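You operate a simulated robot arm through the tools that you are given. There is no shell and no other tool.

The job below is to be done with a simulated robot arm. You get a single attempt, and the scene is never put back.

JOB
Put things in order on the top of the desk. At the end: the clear stemmed glass is on the yellow saucer; the grey wax pad stands where the red round glue brush stood; the red round glue brush stands where the brown glass jar stood; the brown glass jar stands where the clear stemmed glass stood; whatever was shut is shut again. Leave all else as you found it, and nothing knocked over. Set down upright: stemmed glass.

The check looks at the end state, three seconds after you hand in, the way a careful person would. Anything else that was tipped, shoved, dropped, spilled or broken makes it a failure.

ROBOT AND FRAMES
A 6-joint arm with a two-finger parallel gripper, fixed in place. Base frame: the origin is at the foot of the arm, x ahead of it, y to its left, z up; the work surface is at about z = 0. Lengths are in m, angles in degrees, forces in N, time in s.
With the tool pointing down near the work surface it reaches from about 0.18 to 0.46 m from the base axis. Its first joint turns from -70.0 to 70.0 degrees. Payload 1.9 kg.
The TCP is the grasp point between the finger pads, 0.023 m short of the fingertips. In the tool frame z runs along the fingers and y along their closing line. Largest opening 0.094 m; finger width 0.038, thickness 0.01; the body of the gripper, 0.054 by 0.096 m, starts 0.039 m behind the TCP.
Orientation is told as [roll, pitch, yaw] about the base's x, y, z axes, in that order, counted from this pose: with the fingers straight down and closing along the base's y, the tool's x points along the base's -x, its y along +y and its z along -z.

CONTROLS
- The arm moves only by the tool play_rows. Its argument "moves" is a list of rows, each a list of 3 entries, a list of its own where there are three numbers: the shift along the tool's x, y, z in m, then the turn, a rotation vector about the tool's x, y, z in degrees, then the opening, from 0 (shut) to 1 (fully open). In form: [[[x, y, z], [ax, ay, az], fingers], ...]. A call has 1 to 20 rows; each row shifts and turns the commanded pose from where the row before left it, along the tool's axes as they then stand. A row lasts 0.2 s, in which the tool goes at most 0.05 m and 8.6 degrees; a call with a longer step from one row to the next is refused whole, and so is a gripper value outside its range. A pose out of reach is approached as far as the arm can. The call stops where the force on the tool passes 40 N (or 10 N more than at its start, if that is more) or the arm is blocked; 0.2 s more then pass. Each finger travels about 0.108 m/s and halts on what it meets, pressing with about 25 N; the grip force reading is that of the motor and also rises with nothing between the fingers. The clock runs only during rows and for 0.2 s after the last one: add rows that do not move to give the fingers time. It gives the time, the measured TCP pose, the force on the tool (base axes), the opening and the grip force at its end, in the units of the frame above (readings bear some noise), with the torque about the TCP (base axes, N m) and any sound that the robot's microphone picked up, and new pictures: "views" is both (left out), scene, wrist or none.
- Cameras (640 x 400 px; columns grow to the right, rows downward): "scene" is fixed at [0.0668, 0.3183, 0.428]; the picture's right is [-0.70, -0.72, 0.00], its down [-0.39, 0.38, -0.84] and it looks along [0.60, -0.59, -0.54] (base axes); focal length 215 px, centre (320, 200). "wrist" rides on the gripper at [0.087, 0.016, -0.074] in the tool frame; the picture's right is [-0.18, 0.98, 0.00], its down [-0.58, -0.11, -0.81] and it looks along [-0.79, -0.15, 0.59] (tool axes); focal length 243 px, centre (320, 200). There is no depth. A picture from a camera that has moved, and an enlarged one, comes with that camera's place and axes in the base frame and with its lens.
- close_up(camera, box): a new picture of the part [left, top, right, bottom] of that camera's present view, enlarged. The clock stands still meanwhile.
- finish_job(): hands the job in; it is judged then, once.

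Places have to be worked out from the pictures, the camera data and where the tool is seen. Open the gripper and draw the arm clear of the work before you hand the job in, unless the task says otherwise.

The tools are called after "Call:" as a command line: name --argument value ..., lists and objects as JSON in quotes. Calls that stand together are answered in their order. play_rows: Moves the arm, as the interface text tells. Its arguments: {"type":"object","properties":{"moves":{"type":"array","items":{"type":"array"}},"views":{"type":"string","enum":["both","scene","wrist","none"]}},"required":["moves"]} The other tools are called the same way: close_up (camera, box) takes an enlarged picture of a part of a camera's view; finish_job () hands the job in.

At the start:

```text
clock: 0.0
tool_pos: [0.3296, 0.0968, 0.3268]
tcp_rot: [-0.1, 0.0, -0.2]
force: [0.7, 0.6, -0.3]
torque: [-0.01, 0.02, -0.03]
opening: 0.094
finger_force: 0.0
```

scene: 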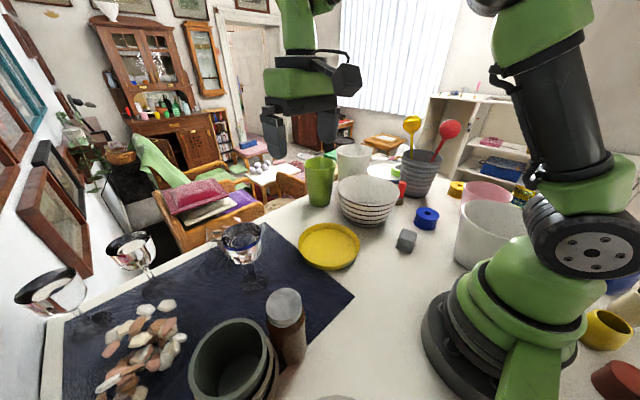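
wrist: 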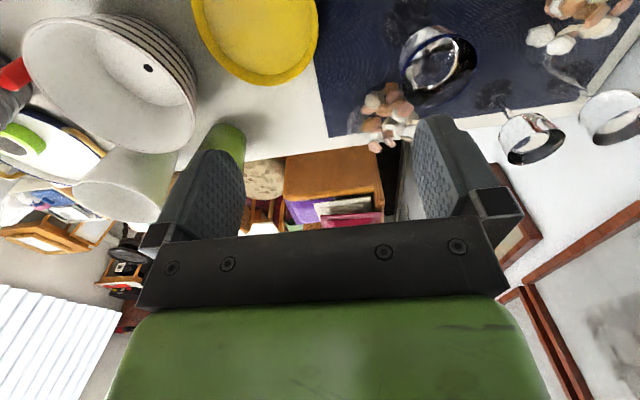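

I'll begin by enlarging parts of the scene view to identify each item before moving.

Call:
close_up --camera "scene" --box '[200, 200, 360, 300]'

Call:
close_up --camera "scene" --box '[360, 100, 560, 260]'

Call:
close_up --camera "scene" --box '[180, 260, 380, 400]'

Call:
close_up --camera "wrist" --box '[0, 0, 320, 200]'

Call:
close_up --camera "wrist" --box '[320, 0, 640, 200]'

```text
4.00 times, centred on (280, 250) of scene
camera zoom: at [0.0668, 0.3183, 0.428], right [-0.7, -0.72, 0.0], down [-0.39, 0.38, -0.84], along [0.6, -0.59, -0.54], focal length 859 px, centre (480, 0)
```

zoom: 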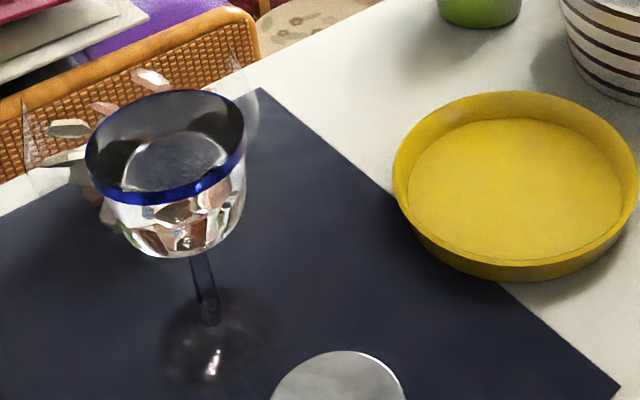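

```text
2.50 times, centred on (460, 180) of scene
camera zoom: at [0.0668, 0.3183, 0.428], right [-0.7, -0.72, 0.0], down [-0.39, 0.38, -0.84], along [0.6, -0.59, -0.54], focal length 537 px, centre (-30, 250)
```

zoom: 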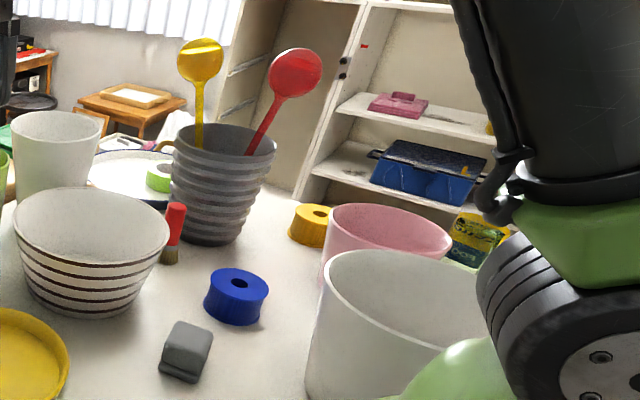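

```text
2.86 times, centred on (280, 330) of scene
camera zoom: at [0.0668, 0.3183, 0.428], right [-0.7, -0.72, 0.0], down [-0.39, 0.38, -0.84], along [0.6, -0.59, -0.54], focal length 614 px, centre (434, -171)
```

zoom: 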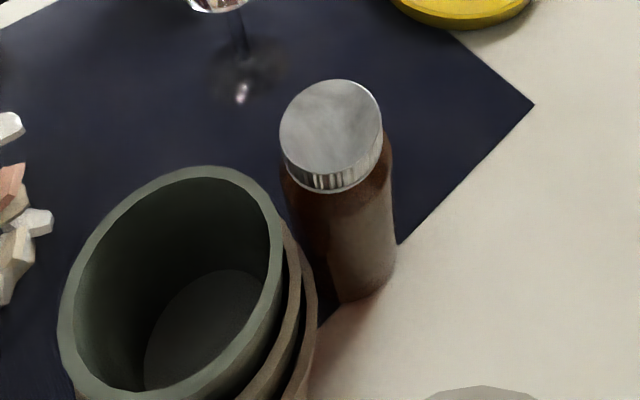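

```text
2.00 times, centred on (160, 100) of wrist
camera zoom: at [0.2426, 0.1122, 0.4024], right [0.19, 0.98, 0.0], down [0.58, -0.11, 0.81], along [0.79, -0.15, -0.59], focal length 485 px, centre (640, 400)
```

zoom: 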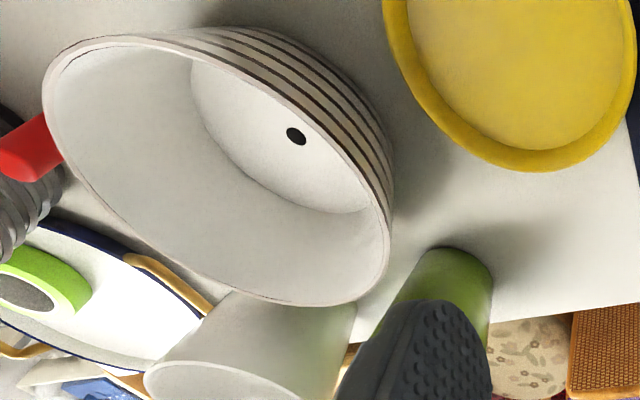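

```text
2.00 times, centred on (480, 100) of wrist
camera zoom: at [0.2426, 0.1122, 0.4024], right [0.19, 0.98, 0.0], down [0.58, -0.11, 0.81], along [0.79, -0.15, -0.59], focal length 485 px, centre (0, 400)
```

zoom: 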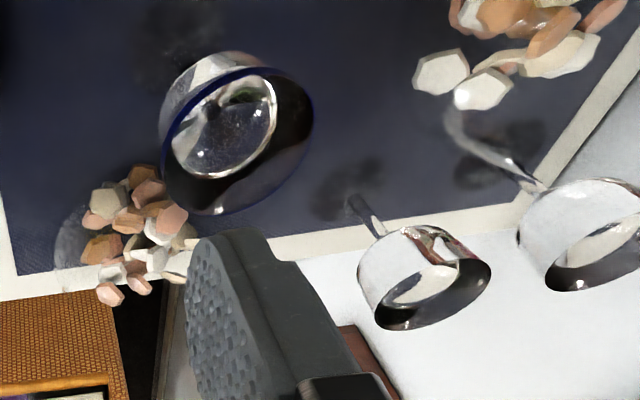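

There are three stemmed glasses; I need to tell them apart, so I zoom further on each one and on the lower-left and right of the desk.

Call:
close_up --camera "scene" --box '[0, 200, 200, 325]'

Call:
close_up --camera "scene" --box '[80, 220, 180, 283]'

Call:
close_up --camera "scene" --box '[0, 250, 100, 313]'

Call:
close_up --camera "wrist" --box '[480, 60, 640, 180]'

Call:
close_up --camera "scene" --box '[440, 240, 640, 400]'

Call:
close_up --camera "scene" --box '[40, 280, 280, 400]'

```text
3.20 times, centred on (100, 262) of scene
camera zoom: at [0.0668, 0.3183, 0.428], right [-0.7, -0.72, 0.0], down [-0.39, 0.38, -0.84], along [0.6, -0.59, -0.54], focal length 688 px, centre (1024, 0)
```

zoom: 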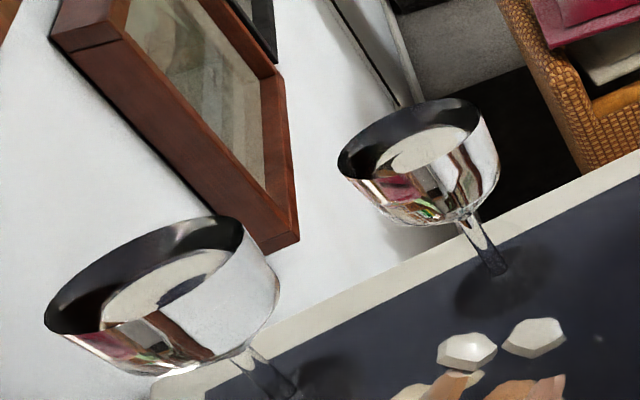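

```text
6.35 times, centred on (130, 252) of scene
camera zoom: at [0.0668, 0.3183, 0.428], right [-0.7, -0.72, 0.0], down [-0.39, 0.38, -0.84], along [0.6, -0.59, -0.54], focal length 1364 px, centre (1526, -127)
```

zoom: 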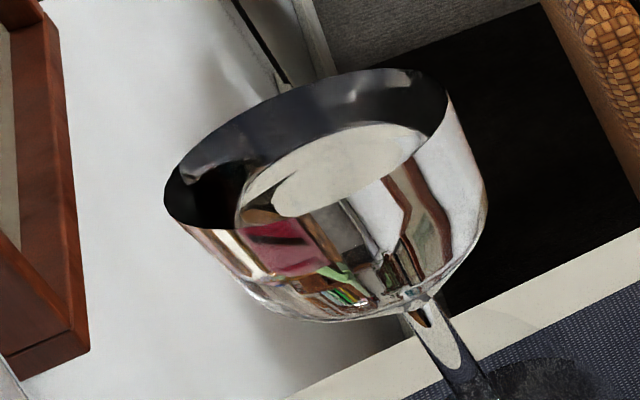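

```text
6.35 times, centred on (50, 282) of scene
camera zoom: at [0.0668, 0.3183, 0.428], right [-0.7, -0.72, 0.0], down [-0.39, 0.38, -0.84], along [0.6, -0.59, -0.54], focal length 1364 px, centre (2034, -318)
```

zoom: 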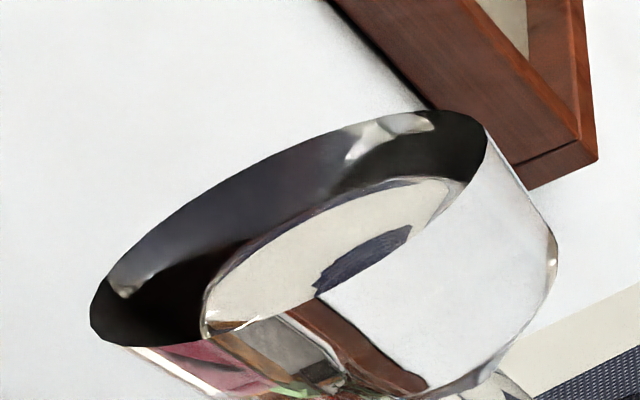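

```text
3.33 times, centred on (560, 120) of wrist
camera zoom: at [0.2426, 0.1122, 0.4024], right [0.19, 0.98, 0.0], down [0.58, -0.11, 0.81], along [0.79, -0.15, -0.59], focal length 809 px, centre (-480, 467)
```

zoom: 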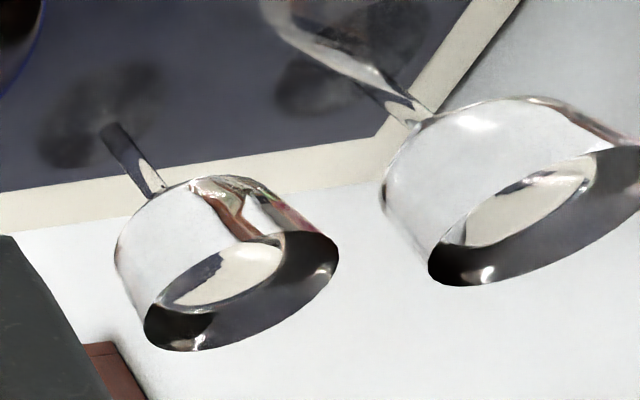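

```text
2.50 times, centred on (540, 320) of scene
camera zoom: at [0.0668, 0.3183, 0.428], right [-0.7, -0.72, 0.0], down [-0.39, 0.38, -0.84], along [0.6, -0.59, -0.54], focal length 537 px, centre (-230, -100)
```

zoom: 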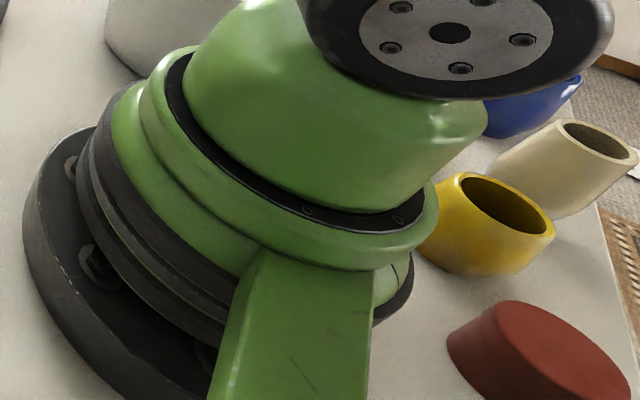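

```text
2.67 times, centred on (160, 340) of scene
camera zoom: at [0.0668, 0.3183, 0.428], right [-0.7, -0.72, 0.0], down [-0.39, 0.38, -0.84], along [0.6, -0.59, -0.54], focal length 573 px, centre (747, -173)
```

zoom: 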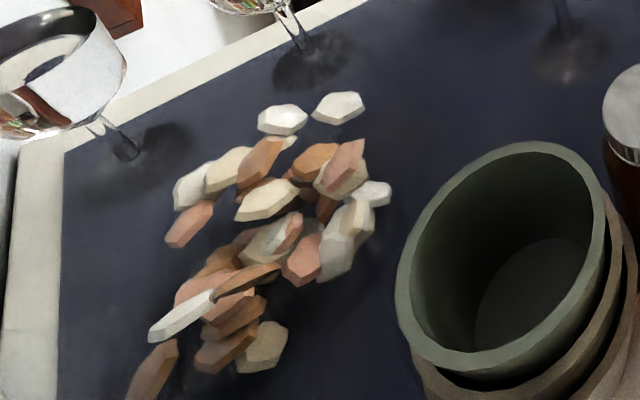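

The blue-rimmed glass (foot about (0.39, 0.21)) is the only reachable stemmed glass; jar near (0.23, 0.24), saucer near (0.35, 0.00), pad near (0.21, -0.16), brush near (0.32, -0.33). I'll shift the wrist to get a second view for triangulation.

Call:
play_rows --moves '[[[0.027, 0.008, 0.03], [0, 0, 0], 1], [[0.027, 0.008, 0.03], [0, 0, 0], 1], [[0.026, 0.007, 0.03], [0, 0, 0], 1], [[0, 0, 0], [0, 0, 0], 1]]' --views "both"

```text
clock: 1.0
tool_pos: [0.2497, 0.1191, 0.2377]
tcp_rot: [0.0, 0.1, -0.1]
force: [-0.3, 0.3, 0.1]
torque: [-0.02, -0.02, -0.01]
opening: 0.0942
finger_force: 0.2
camera wrist: at [0.1622, 0.134, 0.3122], right [0.19, 0.98, 0.0], down [0.58, -0.11, 0.81], along [0.79, -0.15, -0.59], focal length 243 px, centre (320, 200)
```

scene: 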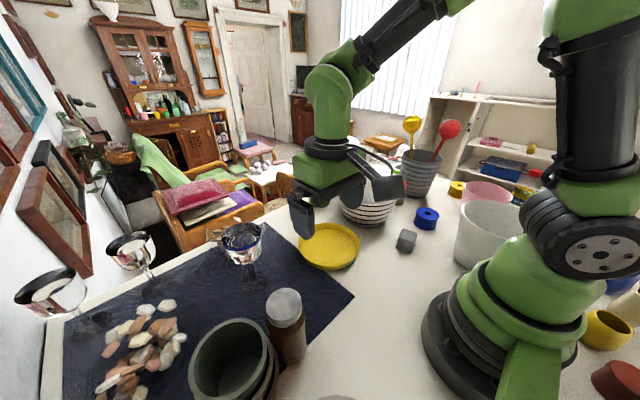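
wrist: 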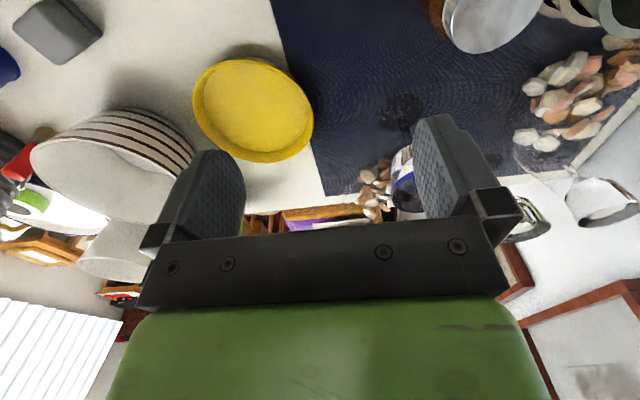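

The second view agrees: glass foot near (0.388, 0.210), saucer centre near (0.349, 0.005). I'll hover high above the glass to centre the fingers on its rim.

Call:
play_rows --moves '[[[-0.034, 0.023, -0.006], [0, 0, 0], 1], [[-0.034, 0.023, -0.006], [0, 0, 0], 1], [[-0.035, 0.023, -0.005], [0, 0, 0], 1], [[-0.035, 0.022, -0.005], [0, 0, 0], 1], [[0, 0, 0], [0, 0, 0], 1]]' --views "both"

```text
clock: 2.2
tool_pos: [0.3846, 0.2077, 0.2582]
tcp_rot: [-0.3, 0.2, 0.1]
force: [0.0, -0.5, -0.1]
torque: [-0.01, -0.02, -0.03]
opening: 0.0939
finger_force: 0.0
out of reach, approached as far as the arm can: row 4
camera wrist: at [0.2981, 0.2223, 0.3332], right [0.18, 0.98, 0.0], down [0.58, -0.1, 0.81], along [0.79, -0.15, -0.59], focal length 243 px, centre (320, 200)
```

scene: 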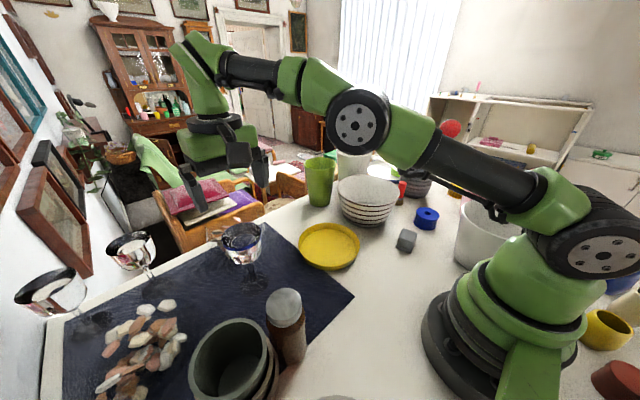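
wrist: 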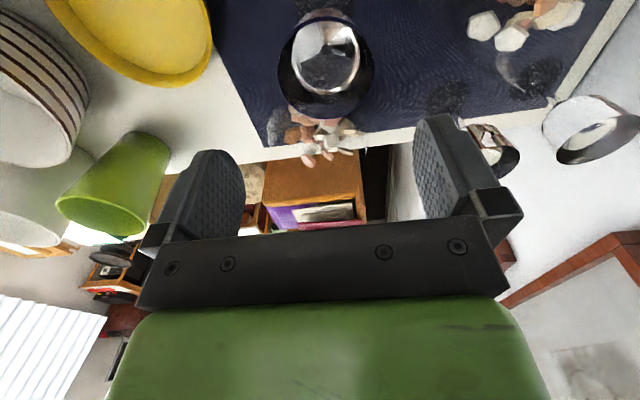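

The pose is at the edge of reach at this height; the rim appears just right of centre. I'll zoom on it to measure its offset.

Call:
close_up --camera "wrist" --box '[220, 0, 420, 125]'

Call:
close_up --camera "scene" --box '[200, 210, 300, 300]'

```text
3.20 times, centred on (320, 62) of wrist
camera zoom: at [0.2981, 0.2223, 0.3332], right [0.18, 0.98, 0.0], down [0.58, -0.1, 0.81], along [0.79, -0.15, -0.59], focal length 776 px, centre (320, 640)
```

zoom: 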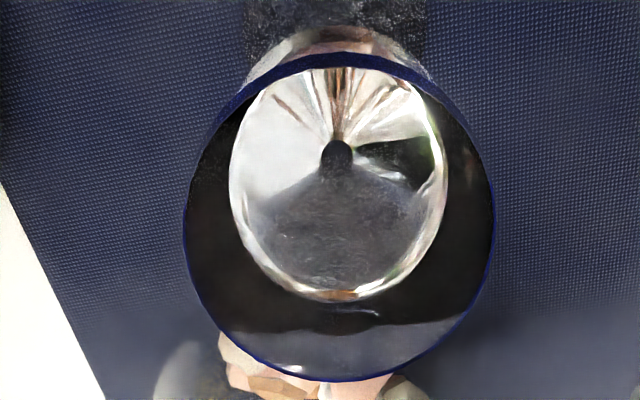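

```text
4.44 times, centred on (250, 255) of scene
camera zoom: at [0.0668, 0.3183, 0.428], right [-0.7, -0.72, 0.0], down [-0.39, 0.38, -0.84], along [0.6, -0.59, -0.54], focal length 955 px, centre (631, -44)
```

zoom: 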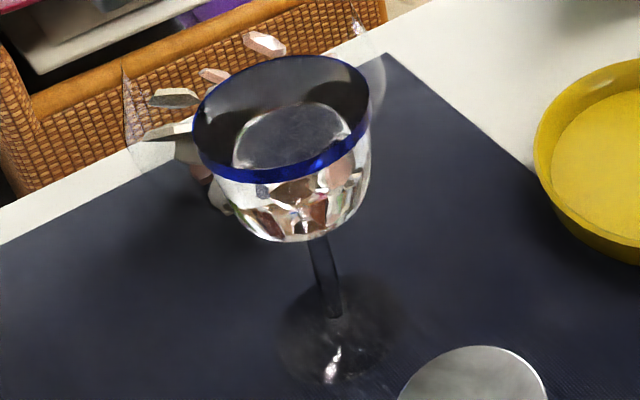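

Rim centre works out to about (0.391, 0.209), outer diameter about 0.077, rim height about 0.148. I'll come down to just above rim level and check alignment.

Call:
play_rows --moves '[[[0, 0, 0.035], [0, 0, 0], 1], [[0, 0, 0.035], [0, 0, 0], 1], [[0, 0, 0], [0, 0, 0], 1]]' --views "both"

```text
clock: 3.0
tool_pos: [0.3843, 0.2082, 0.1892]
tcp_rot: [0.0, 0.0, -0.1]
force: [0.1, -0.3, 0.0]
torque: [0.04, -0.01, 0.02]
opening: 0.0942
finger_force: 0.0
camera wrist: at [0.2993, 0.224, 0.2634], right [0.19, 0.98, 0.0], down [0.58, -0.11, 0.81], along [0.79, -0.15, -0.59], focal length 243 px, centre (320, 200)
```

scene: 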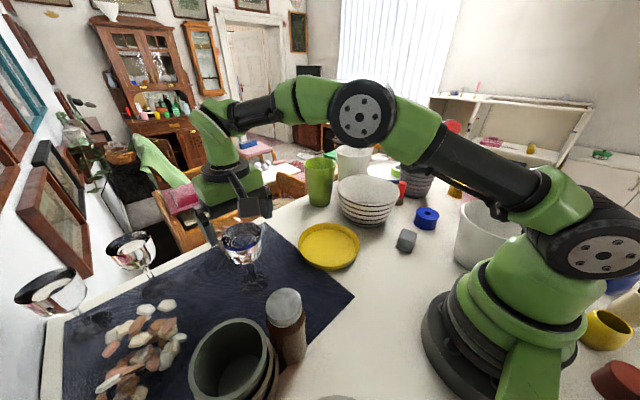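
wrist: 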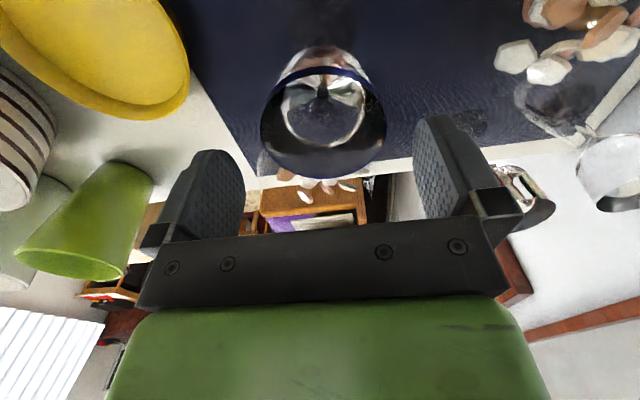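

Fingers straddle the rim in view; I zoom in to measure the last few millimetres of offset.

Call:
close_up --camera "wrist" --box '[220, 40, 440, 190]'

```text
2.67 times, centred on (330, 115) of wrist
camera zoom: at [0.2993, 0.224, 0.2634], right [0.19, 0.98, 0.0], down [0.58, -0.11, 0.81], along [0.79, -0.15, -0.59], focal length 647 px, centre (293, 427)
```

zoom: 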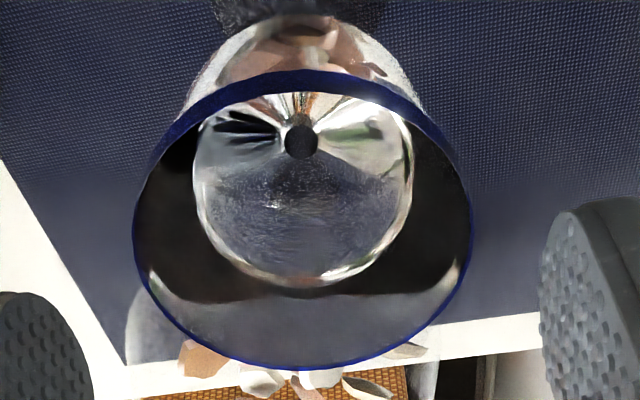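

Centre comes out at (0.390, 0.209). I shift 5.5 mm outward and 1 mm in y, then descend so the pads flank the upper bowl (TCP z about 0.117), still open.

Call:
play_rows --moves '[[[-0.0055, 0.001, 0], [0, 0, 0], 1], [[0, 0, 0.024], [0, 0, 0], 1], [[0, 0, 0.024], [0, 0, 0], 1], [[0, 0, 0.024], [0, 0, 0], 1], [[0, 0, 0], [0, 0, 0], 1]]' --views "both"

```text
clock: 4.2
tool_pos: [0.3887, 0.2095, 0.1168]
tcp_rot: [0.0, 0.0, -0.1]
force: [-0.3, 0.3, 0.2]
torque: [-0.01, 0.01, -0.02]
opening: 0.0941
finger_force: 0.0
camera wrist: at [0.3032, 0.2258, 0.191], right [0.19, 0.98, 0.0], down [0.58, -0.11, 0.81], along [0.79, -0.15, -0.59], focal length 243 px, centre (320, 200)
```

scene: 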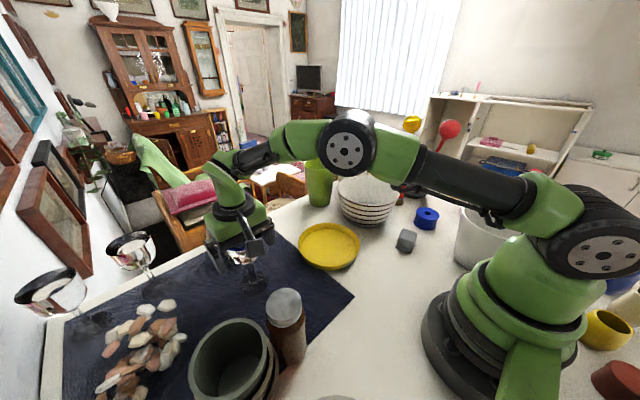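
wrist: 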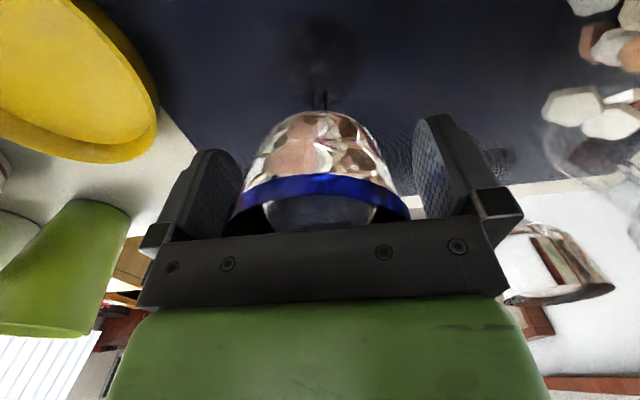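

The rim sits centred between the fingers. I close gently onto the bowl and check the opening at which it halts.

Call:
play_rows --moves '[[[0, 0, 0], [0, 0, 0], 0.85], [[0, 0, 0], [0, 0, 0], 0.78], [[0, 0, 0], [0, 0, 0], 0.7], [[0, 0, 0], [0, 0, 0], 0.7]]' --views "both"

```text
clock: 5.2
tool_pos: [0.3897, 0.2103, 0.1167]
tcp_rot: [-0.1, 0.0, 0.0]
force: [1.1, 0.5, -0.6]
torque: [0.04, -0.05, -0.03]
opening: 0.0696
finger_force: 25.1
camera wrist: at [0.3032, 0.2258, 0.1912], right [0.19, 0.98, 0.0], down [0.58, -0.11, 0.81], along [0.79, -0.15, -0.59], focal length 243 px, centre (320, 200)
```

scene: 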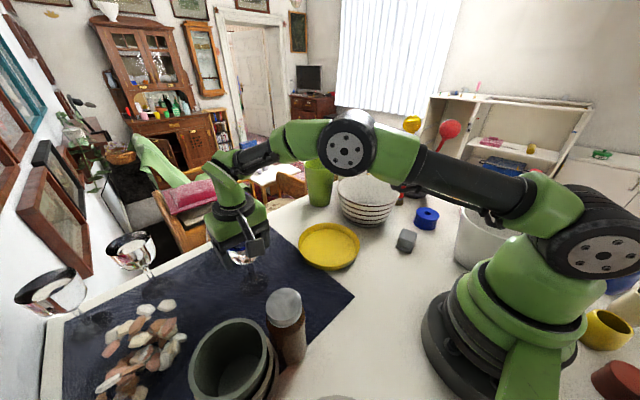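
wrist: 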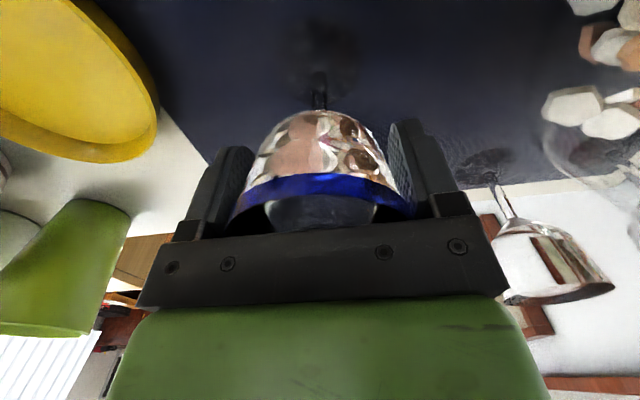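

The fingers halted at 0.070 m with 25 N, so the bowl is held. I'll lift slightly and check that it comes up straight.

Call:
play_rows --moves '[[[0, 0, 0], [0, 0, 0], 0.6], [[0, 0, -0.01], [0, 0, 0], 0.6], [[0, 0, -0.02], [0, 0, 0], 0.6], [[0, 0, 0], [0, 0, 0], 0.6]]' --views "both"

Call:
close_up --camera "scene" --box '[190, 200, 310, 300]'

```text
clock: 6.2
tool_pos: [0.3901, 0.2112, 0.147]
tcp_rot: [0.0, 0.0, 0.0]
force: [-0.5, -0.1, -0.6]
torque: [0.0, 0.01, -0.02]
opening: 0.0696
finger_force: 25.1
camera wrist: at [0.304, 0.226, 0.2221], right [0.19, 0.98, 0.0], down [0.58, -0.11, 0.81], along [0.79, -0.15, -0.59], focal length 243 px, centre (320, 200)
```

scene: 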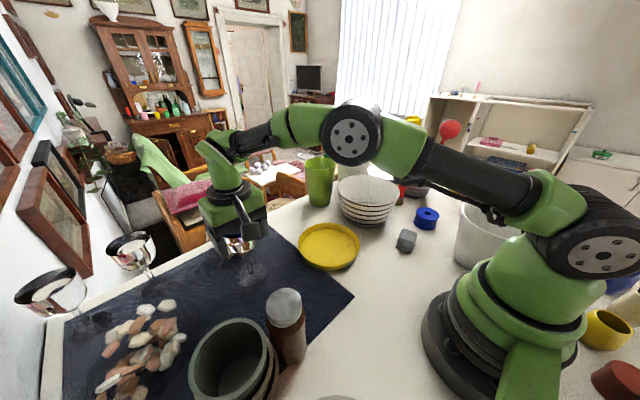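
wrist: 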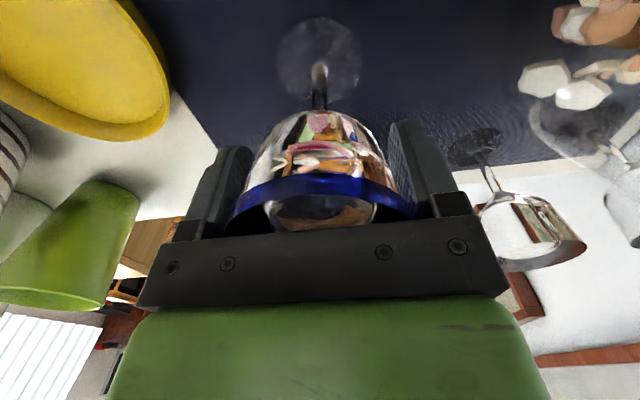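

```text
4.00 times, centred on (250, 250) of scene
camera zoom: at [0.0668, 0.3183, 0.428], right [-0.7, -0.72, 0.0], down [-0.39, 0.38, -0.84], along [0.6, -0.59, -0.54], focal length 859 px, centre (600, 0)
```

zoom: 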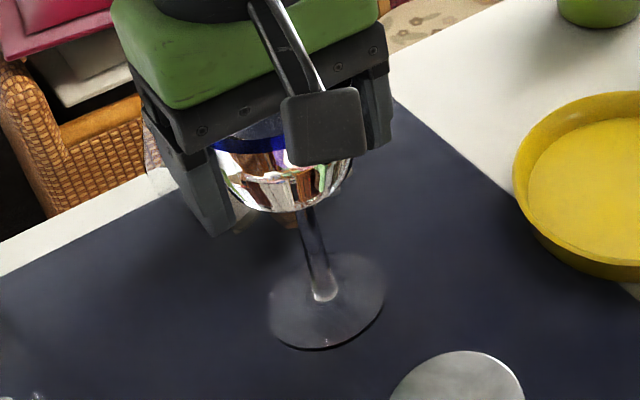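

The glass hangs straight and secure. I raise it further and carry it over the yellow saucer at (0.349, 0.005).

Call:
play_rows --moves '[[[0, 0, -0.025], [0, 0, 0], 0.6], [[0, 0, -0.028], [0, 0, 0], 0.6], [[0.007, -0.034, 0], [0, 0, 0], 0.6], [[0.007, -0.035, 0], [0, 0, 0], 0.6], [[0.007, -0.035, 0], [0, 0, 0], 0.6], [[0.007, -0.034, 0], [0, 0, 0], 0.6], [[0.007, -0.034, 0], [0, 0, 0], 0.6], [[0.006, -0.034, 0], [0, 0, 0], 0.6], [[0, 0, 0], [0, 0, 0], 0.6]]' --views "both"

Call:
close_up --camera "scene" --box '[260, 170, 400, 290]'

Call:
close_up --camera "wrist" --box '[220, 0, 420, 125]'

```text
clock: 8.2
tool_pos: [0.3476, 0.0041, 0.1995]
tcp_rot: [0.1, 0.0, -0.1]
force: [1.0, -0.2, -2.3]
torque: [-0.01, 0.0, 0.03]
opening: 0.0695
finger_force: 25.4
camera wrist: at [0.2614, 0.0201, 0.2745], right [0.19, 0.98, 0.0], down [0.58, -0.11, 0.81], along [0.79, -0.15, -0.59], focal length 243 px, centre (320, 200)
```

scene: 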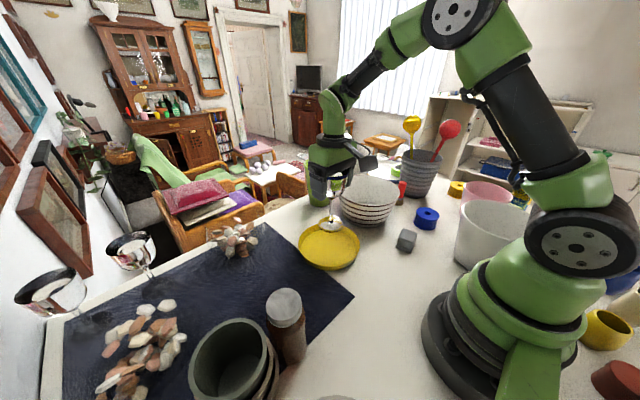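
wrist: 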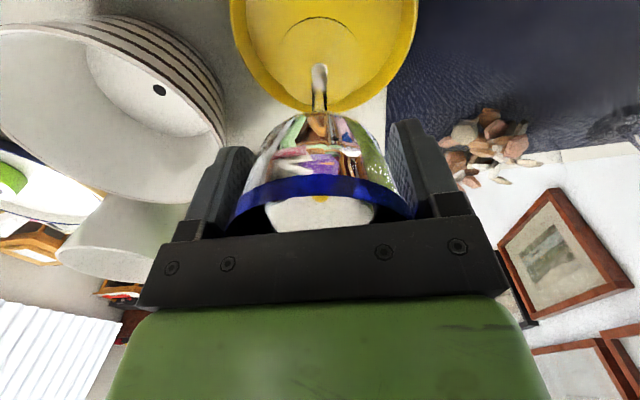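

```text
3.33 times, centred on (330, 230) of scene
camera zoom: at [0.0668, 0.3183, 0.428], right [-0.7, -0.72, 0.0], down [-0.39, 0.38, -0.84], along [0.6, -0.59, -0.54], focal length 716 px, centre (287, 100)
```

zoom: 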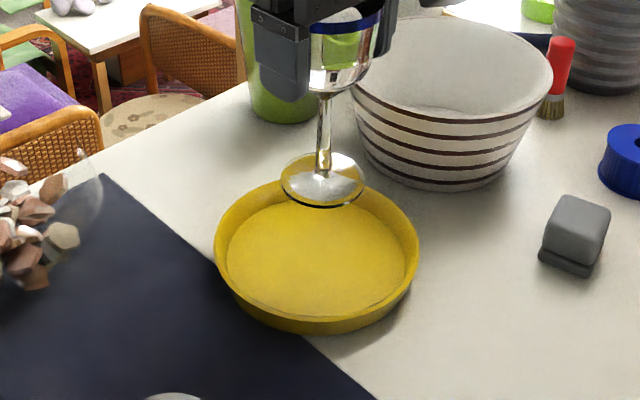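

```text
3.20 times, centred on (320, 62) of wrist
camera zoom: at [0.2614, 0.0201, 0.2745], right [0.19, 0.98, 0.0], down [0.58, -0.11, 0.81], along [0.79, -0.15, -0.59], focal length 776 px, centre (320, 640)
```

zoom: 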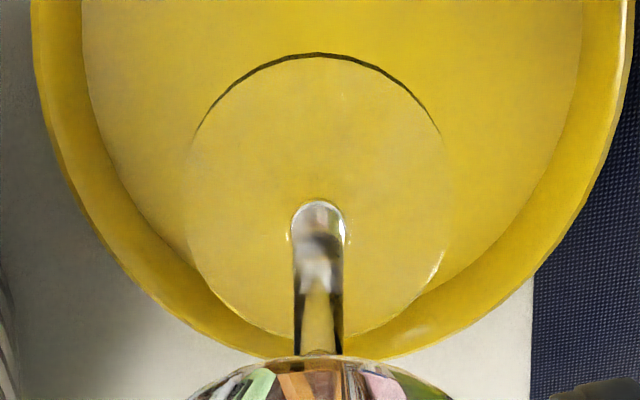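

The glass hangs over the saucer, whose centre I now compute as (0.348, 0.006). I lower to a centimetre or so above the saucer floor first.

Call:
play_rows --moves '[[[0, 0.002, 0.02], [0, 0, 0], 0.6], [[0, 0, 0.02], [0, 0, 0], 0.6], [[0, 0, 0.015], [0, 0, 0], 0.6], [[0, 0, 0.01], [0, 0, 0], 0.6], [[0, 0, 0], [0, 0, 0], 0.6]]' --views "both"

Call:
close_up --camera "scene" --box '[280, 190, 380, 280]'

```text
clock: 9.4
tool_pos: [0.3475, 0.0075, 0.1361]
tcp_rot: [0.0, 0.0, 0.0]
force: [0.1, 0.2, -1.8]
torque: [-0.03, 0.0, 0.02]
opening: 0.0695
finger_force: 24.6
camera wrist: at [0.263, 0.0222, 0.2109], right [0.19, 0.98, 0.0], down [0.58, -0.11, 0.81], along [0.79, -0.15, -0.59], focal length 243 px, centre (320, 200)
```

scene: 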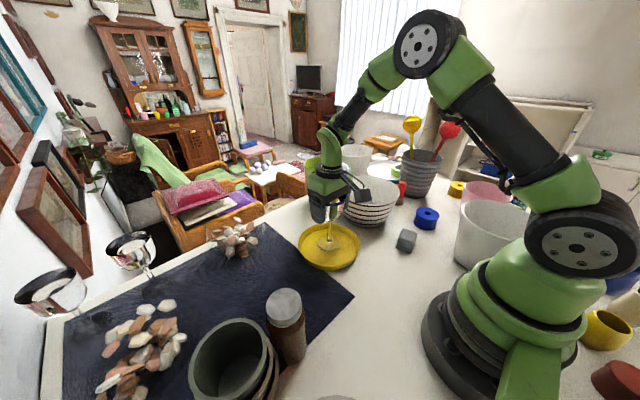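
wrist: 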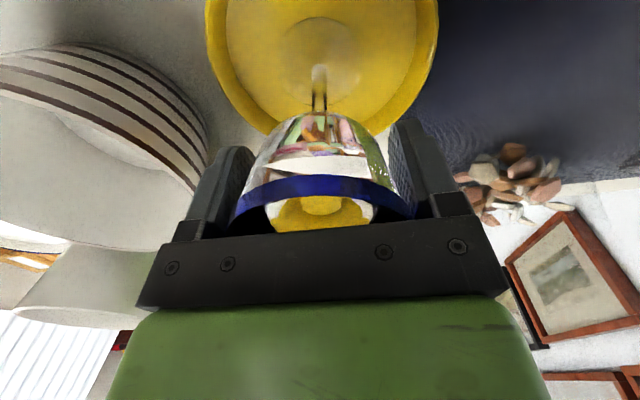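

```text
4.44 times, centred on (330, 235) of scene
camera zoom: at [0.0668, 0.3183, 0.428], right [-0.7, -0.72, 0.0], down [-0.39, 0.38, -0.84], along [0.6, -0.59, -0.54], focal length 955 px, centre (276, 44)
```

zoom: 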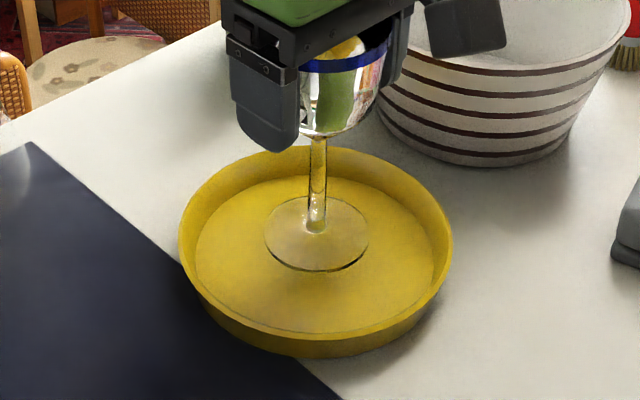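

It's centred over the floor of the saucer with a small gap left. I lower in millimetre steps, watching for the force change on contact.

Call:
play_rows --moves '[[[0, 0, 0.004], [0, 0, 0], 0.6], [[0, 0, 0.003], [0, 0, 0], 0.6], [[0, 0, 0], [0, 0, 0], 0.6]]' --views "none"

Call:
play_rows --moves '[[[0, 0, 0.002], [0, 0, 0], 0.6], [[0, 0, 0], [0, 0, 0], 0.6]]' --views "none"

Call:
play_rows --moves '[[[0, 0, 0.0015], [0, 0, 0], 0.6], [[0, 0, 0], [0, 0, 0], 0.6]]' --views "scene"

Call:
close_up --camera "scene" --box '[280, 190, 380, 280]'

```text
clock: 10.2
tool_pos: [0.3487, 0.0072, 0.1291]
tcp_rot: [0.0, 0.0, -0.1]
force: [0.0, 0.1, -1.4]
torque: [0.01, 0.0, 0.01]
opening: 0.0696
finger_force: 24.9
```

```text
clock: 10.8
tool_pos: [0.3503, 0.0062, 0.1264]
tcp_rot: [0.0, 0.1, -0.2]
force: [0.6, -0.8, -2.1]
torque: [-0.03, 0.01, 0.0]
opening: 0.0694
finger_force: 25.2
```

```text
clock: 11.4
tool_pos: [0.35, 0.0075, 0.1234]
tcp_rot: [0.0, -0.1, -0.1]
force: [0.9, -0.3, -2.0]
torque: [-0.03, 0.0, 0.02]
opening: 0.0697
finger_force: 25.0
```

scene: 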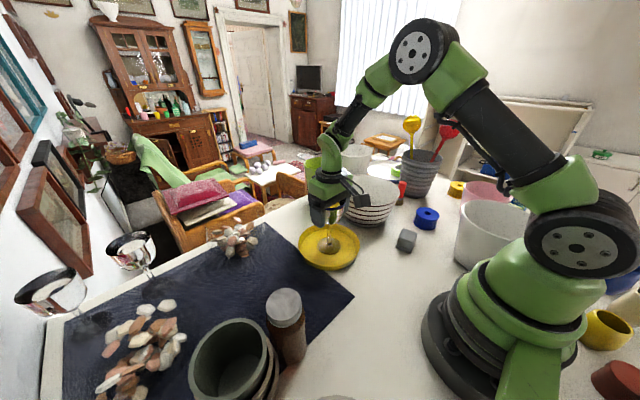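

```text
4.44 times, centred on (330, 235) of scene
camera zoom: at [0.0668, 0.3183, 0.428], right [-0.7, -0.72, 0.0], down [-0.39, 0.38, -0.84], along [0.6, -0.59, -0.54], focal length 955 px, centre (276, 44)
```

zoom: 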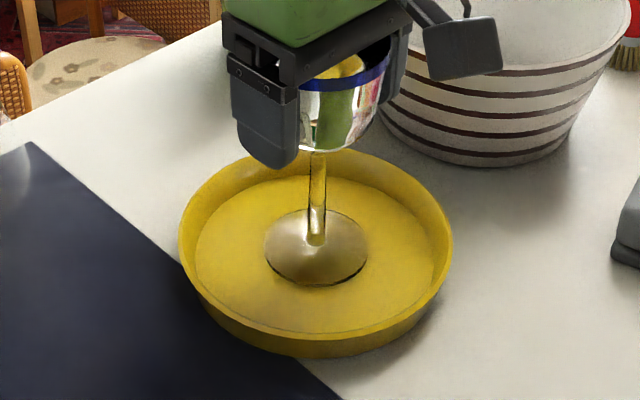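

Still about -2 N (the glass's weight), so no contact yet. I keep lowering by a millimetre at a time.

Call:
play_rows --moves '[[[0, 0, 0.0012], [0, 0, 0], 0.6], [[0, 0, 0], [0, 0, 0], 0.6]]' --views "none"

Call:
play_rows --moves '[[[0, 0, 0.001], [0, 0, 0], 0.6], [[0, 0, 0], [0, 0, 0], 0.6]]' --views "none"

Call:
play_rows --moves '[[[0, 0, 0.001], [0, 0, 0], 0.6], [[0, 0, 0], [0, 0, 0], 0.6]]' --views "scene"

Call:
close_up --camera "scene" --box '[280, 190, 380, 280]'

```text
clock: 12.0
tool_pos: [0.3488, 0.0065, 0.1221]
tcp_rot: [0.0, 0.0, 0.0]
force: [-0.1, -0.9, -1.1]
torque: [-0.02, 0.0, 0.01]
opening: 0.0696
finger_force: 25.1
```

```text
clock: 12.6
tool_pos: [0.3487, 0.0076, 0.1232]
tcp_rot: [0.0, 0.0, -0.1]
force: [0.0, 0.7, -1.5]
torque: [-0.03, 0.04, 0.0]
opening: 0.0695
finger_force: 25.0
```

```text
clock: 13.2
tool_pos: [0.3495, 0.0062, 0.1214]
tcp_rot: [-0.1, -0.2, -0.2]
force: [-1.8, -1.7, 11.3]
torque: [0.02, 0.14, 0.0]
opening: 0.0694
finger_force: 25.3
```

scene: 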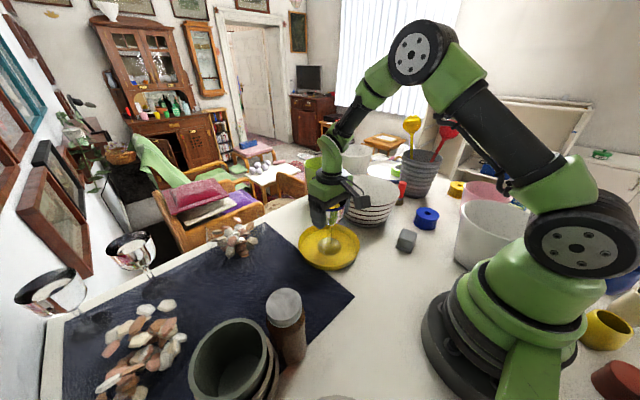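

```text
4.44 times, centred on (330, 235) of scene
camera zoom: at [0.0667, 0.3183, 0.428], right [-0.7, -0.72, 0.0], down [-0.39, 0.38, -0.84], along [0.6, -0.59, -0.54], focal length 955 px, centre (276, 44)
```

zoom: 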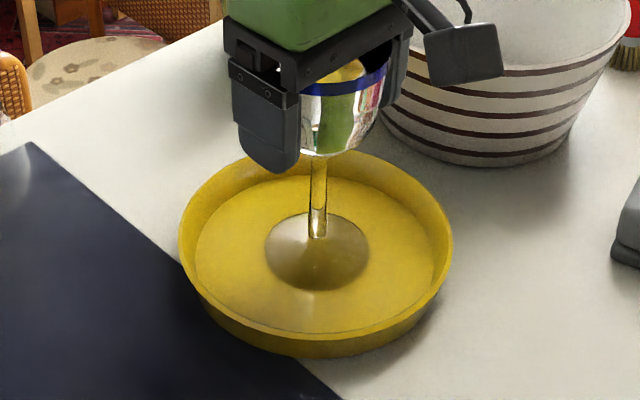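

Contact felt (force jumped to +11 N upward). I ease back 0.8 mm to relieve it, then open slowly.

Call:
play_rows --moves '[[[0, 0, -0.0008], [0, 0, 0], 0.6], [[0, 0, 0], [0, 0, 0], 0.6], [[0, 0, 0], [0, 0, 0], 0.75], [[0, 0, 0], [0, 0, 0], 0.8], [[0, 0, 0], [0, 0, 0], 0.9], [[0, 0, 0], [0, 0, 0], 1], [[0, 0, 0], [0, 0, 0], 1]]' --views "both"

Call:
close_up --camera "scene" --box '[280, 190, 380, 280]'

```text
clock: 14.8
tool_pos: [0.3483, 0.0068, 0.1226]
tcp_rot: [0.1, 0.0, -0.1]
force: [-0.6, -0.3, 0.1]
torque: [0.03, 0.0, 0.02]
opening: 0.0941
finger_force: 0.0
camera wrist: at [0.262, 0.0217, 0.197], right [0.19, 0.98, 0.0], down [0.58, -0.11, 0.81], along [0.79, -0.15, -0.59], focal length 243 px, centre (320, 200)
```

scene: 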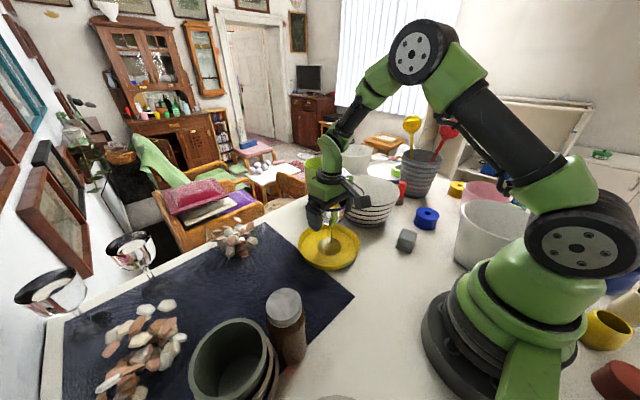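
wrist: 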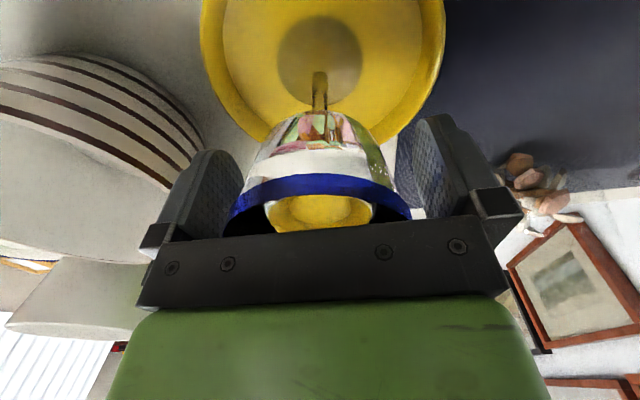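

```text
4.44 times, centred on (330, 235) of scene
camera zoom: at [0.0668, 0.3183, 0.428], right [-0.7, -0.72, 0.0], down [-0.39, 0.38, -0.84], along [0.6, -0.59, -0.54], focal length 955 px, centre (276, 44)
```

zoom: 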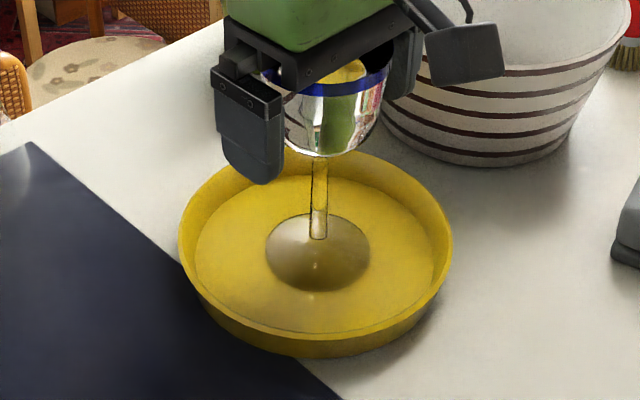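

The glass stands upright on the saucer. I rise straight off it and move toward the jar area, turning the gripper 90° so it will close along base x (the green pot is on the jar's +y side).

Call:
play_rows --moves '[[[0, 0, -0.03], [0, 0, 0], 1], [[0, 0, -0.035], [0, 0, 0], 1], [[0, 0, -0.035], [0, 0, 0], 1], [[0, 0, -0.035], [0, 0, 0], 1], [[0.024, 0.028, 0], [0, 0, 0], 1], [[0.024, 0.028, 0], [0, 0, 0], 1], [[0.024, 0.028, 0], [0, 0, 0], 1], [[0.024, 0.028, 0], [0, 0, 0], 1], [[0.024, 0.028, 0], [0, 0, 0], 1], [[0, 0, 0], [0, 0, -8.2], 1], [[0, 0, 0], [0, 0, -8.2], 1], [[0, 0, 0], [0, 0, -8.2], 1], [[0, 0, 0], [0, 0, -8.2], 1], [[0, 0, 0], [0, 0, -8.2], 1], [[0, 0, 0], [0, 0, -8.2], 1], [[0, 0, 0], [0, 0, -8.2], 1], [[0, 0, 0], [0, 0, -8.2], 1], [[0, 0, 0], [0, 0, -8.2], 1], [[0, 0, 0], [0, 0, -8.2], 1], [[0, 0, 0], [0, 0, -8], 1]]' --views "both"

```text
clock: 19.0
tool_pos: [0.2276, 0.1473, 0.2576]
tcp_rot: [0.0, 0.0, 90.2]
force: [0.2, 0.8, 0.6]
torque: [0.0, -0.02, 0.0]
opening: 0.094
finger_force: 0.1
camera wrist: at [0.2126, 0.0595, 0.332], right [-0.98, 0.18, 0.0], down [0.11, 0.58, 0.81], along [0.15, 0.79, -0.59], focal length 243 px, centre (320, 200)
```

scene: 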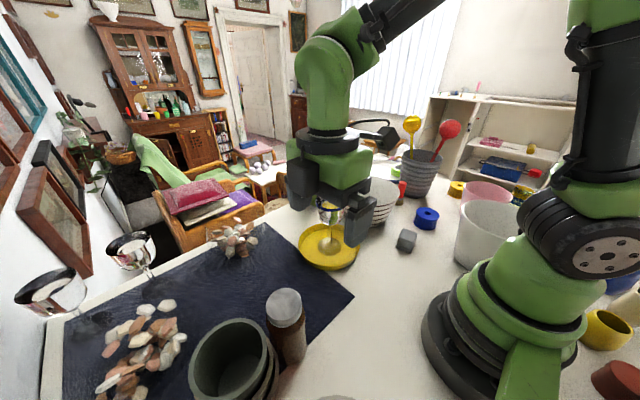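
wrist: 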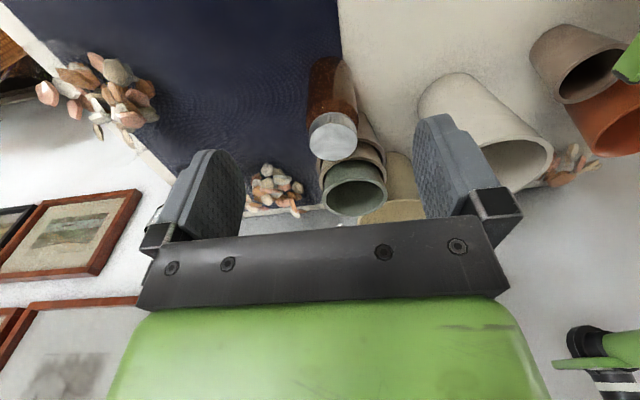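

The jar is seen head-on with the nested green pots right behind it and a beige pot to the right. I zoom in to measure gaps.

Call:
close_up --camera "wrist" --box '[260, 40, 420, 230]'

Call:
close_up --camera "wrist" --box '[280, 20, 600, 220]'

Call:
close_up --camera "scene" --box '[180, 270, 340, 400]'

```text
2.11 times, centred on (340, 135) of wrist
camera zoom: at [0.2126, 0.0595, 0.332], right [-0.98, 0.18, 0.0], down [0.11, 0.58, 0.81], along [0.15, 0.79, -0.59], focal length 511 px, centre (278, 337)
```

zoom: 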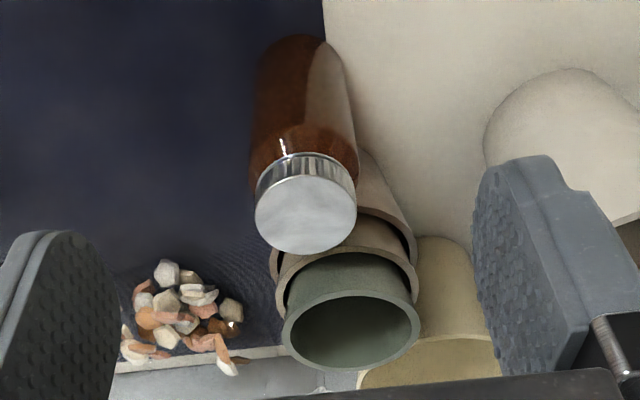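

```text
2.00 times, centred on (440, 120) of wrist
camera zoom: at [0.2126, 0.0595, 0.332], right [-0.98, 0.18, 0.0], down [0.11, 0.58, 0.81], along [0.15, 0.79, -0.59], focal length 485 px, centre (80, 360)
```

zoom: 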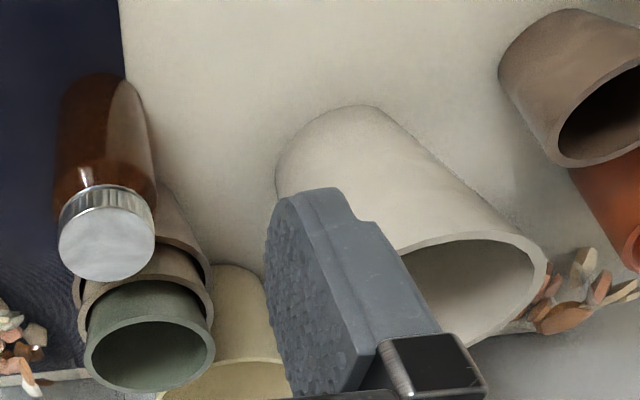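

```text
3.08 times, centred on (260, 335) of scene
camera zoom: at [0.0668, 0.3183, 0.428], right [-0.7, -0.72, 0.0], down [-0.39, 0.38, -0.84], along [0.6, -0.59, -0.54], focal length 661 px, centre (505, -215)
```

zoom: 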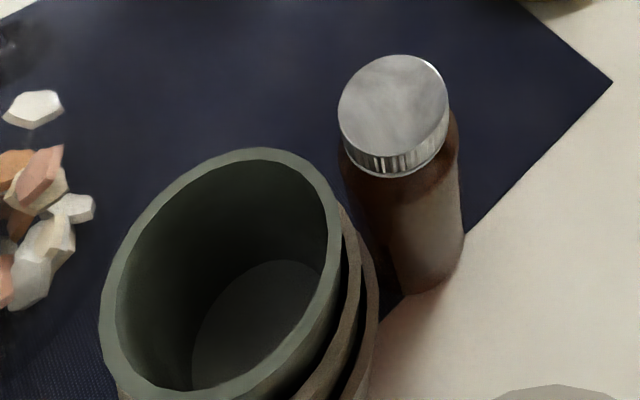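

Triangulating the lid gives the jar centre at about (0.229, 0.230), height 0.13, with ~1.4 cm to the nested pots. I move over it and lower to z = 0.19 for an alignment check.

Call:
play_rows --moves '[[[-0.041, -0.001, 0.02], [0, 0, 0], 1], [[-0.041, -0.0005, 0.02], [0, 0, 0], 1], [[0, 0, 0.025], [0, 0, 0], 1], [[0, 0, 0], [0, 0, 0], 1]]' --views "both"

Call:
close_up --camera "wrist" --box '[220, 40, 440, 190]'

Call:
close_up --camera "scene" --box '[180, 240, 380, 400]'

```text
clock: 20.0
tool_pos: [0.2307, 0.2288, 0.193]
tcp_rot: [0.0, 0.0, 89.9]
force: [-0.5, 0.3, 0.0]
torque: [0.01, 0.03, -0.01]
opening: 0.0941
finger_force: 0.1
camera wrist: at [0.2144, 0.1417, 0.2684], right [-0.98, 0.19, 0.0], down [0.11, 0.58, 0.81], along [0.15, 0.79, -0.59], focal length 243 px, centre (320, 200)
```

scene: 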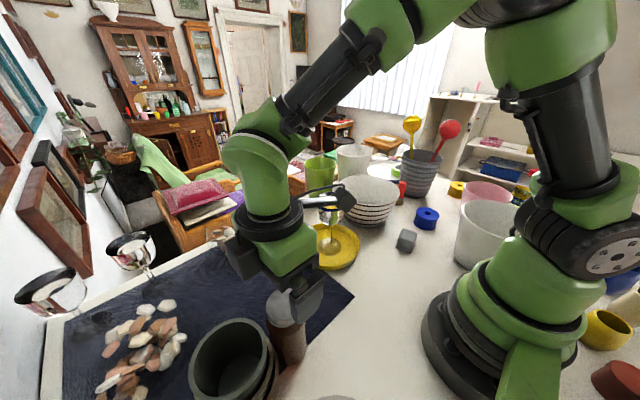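
wrist: 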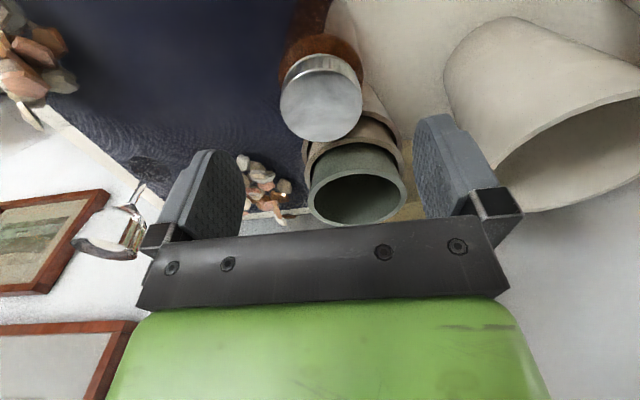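

```text
2.67 times, centred on (330, 115) of wrist
camera zoom: at [0.2144, 0.1417, 0.2684], right [-0.98, 0.19, 0.0], down [0.11, 0.58, 0.81], along [0.15, 0.79, -0.59], focal length 647 px, centre (293, 427)
```

zoom: 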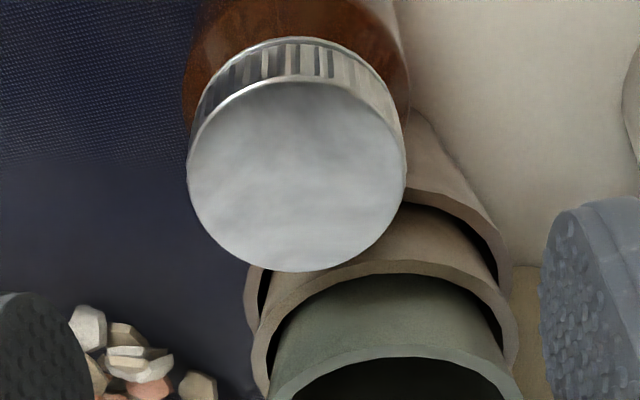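

```text
2.50 times, centred on (280, 320) of scene
camera zoom: at [0.0668, 0.3183, 0.428], right [-0.7, -0.72, 0.0], down [-0.39, 0.38, -0.84], along [0.6, -0.59, -0.54], focal length 537 px, centre (420, -100)
```

zoom: 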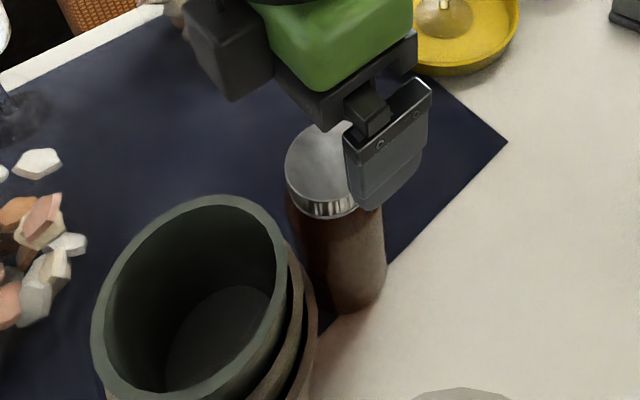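

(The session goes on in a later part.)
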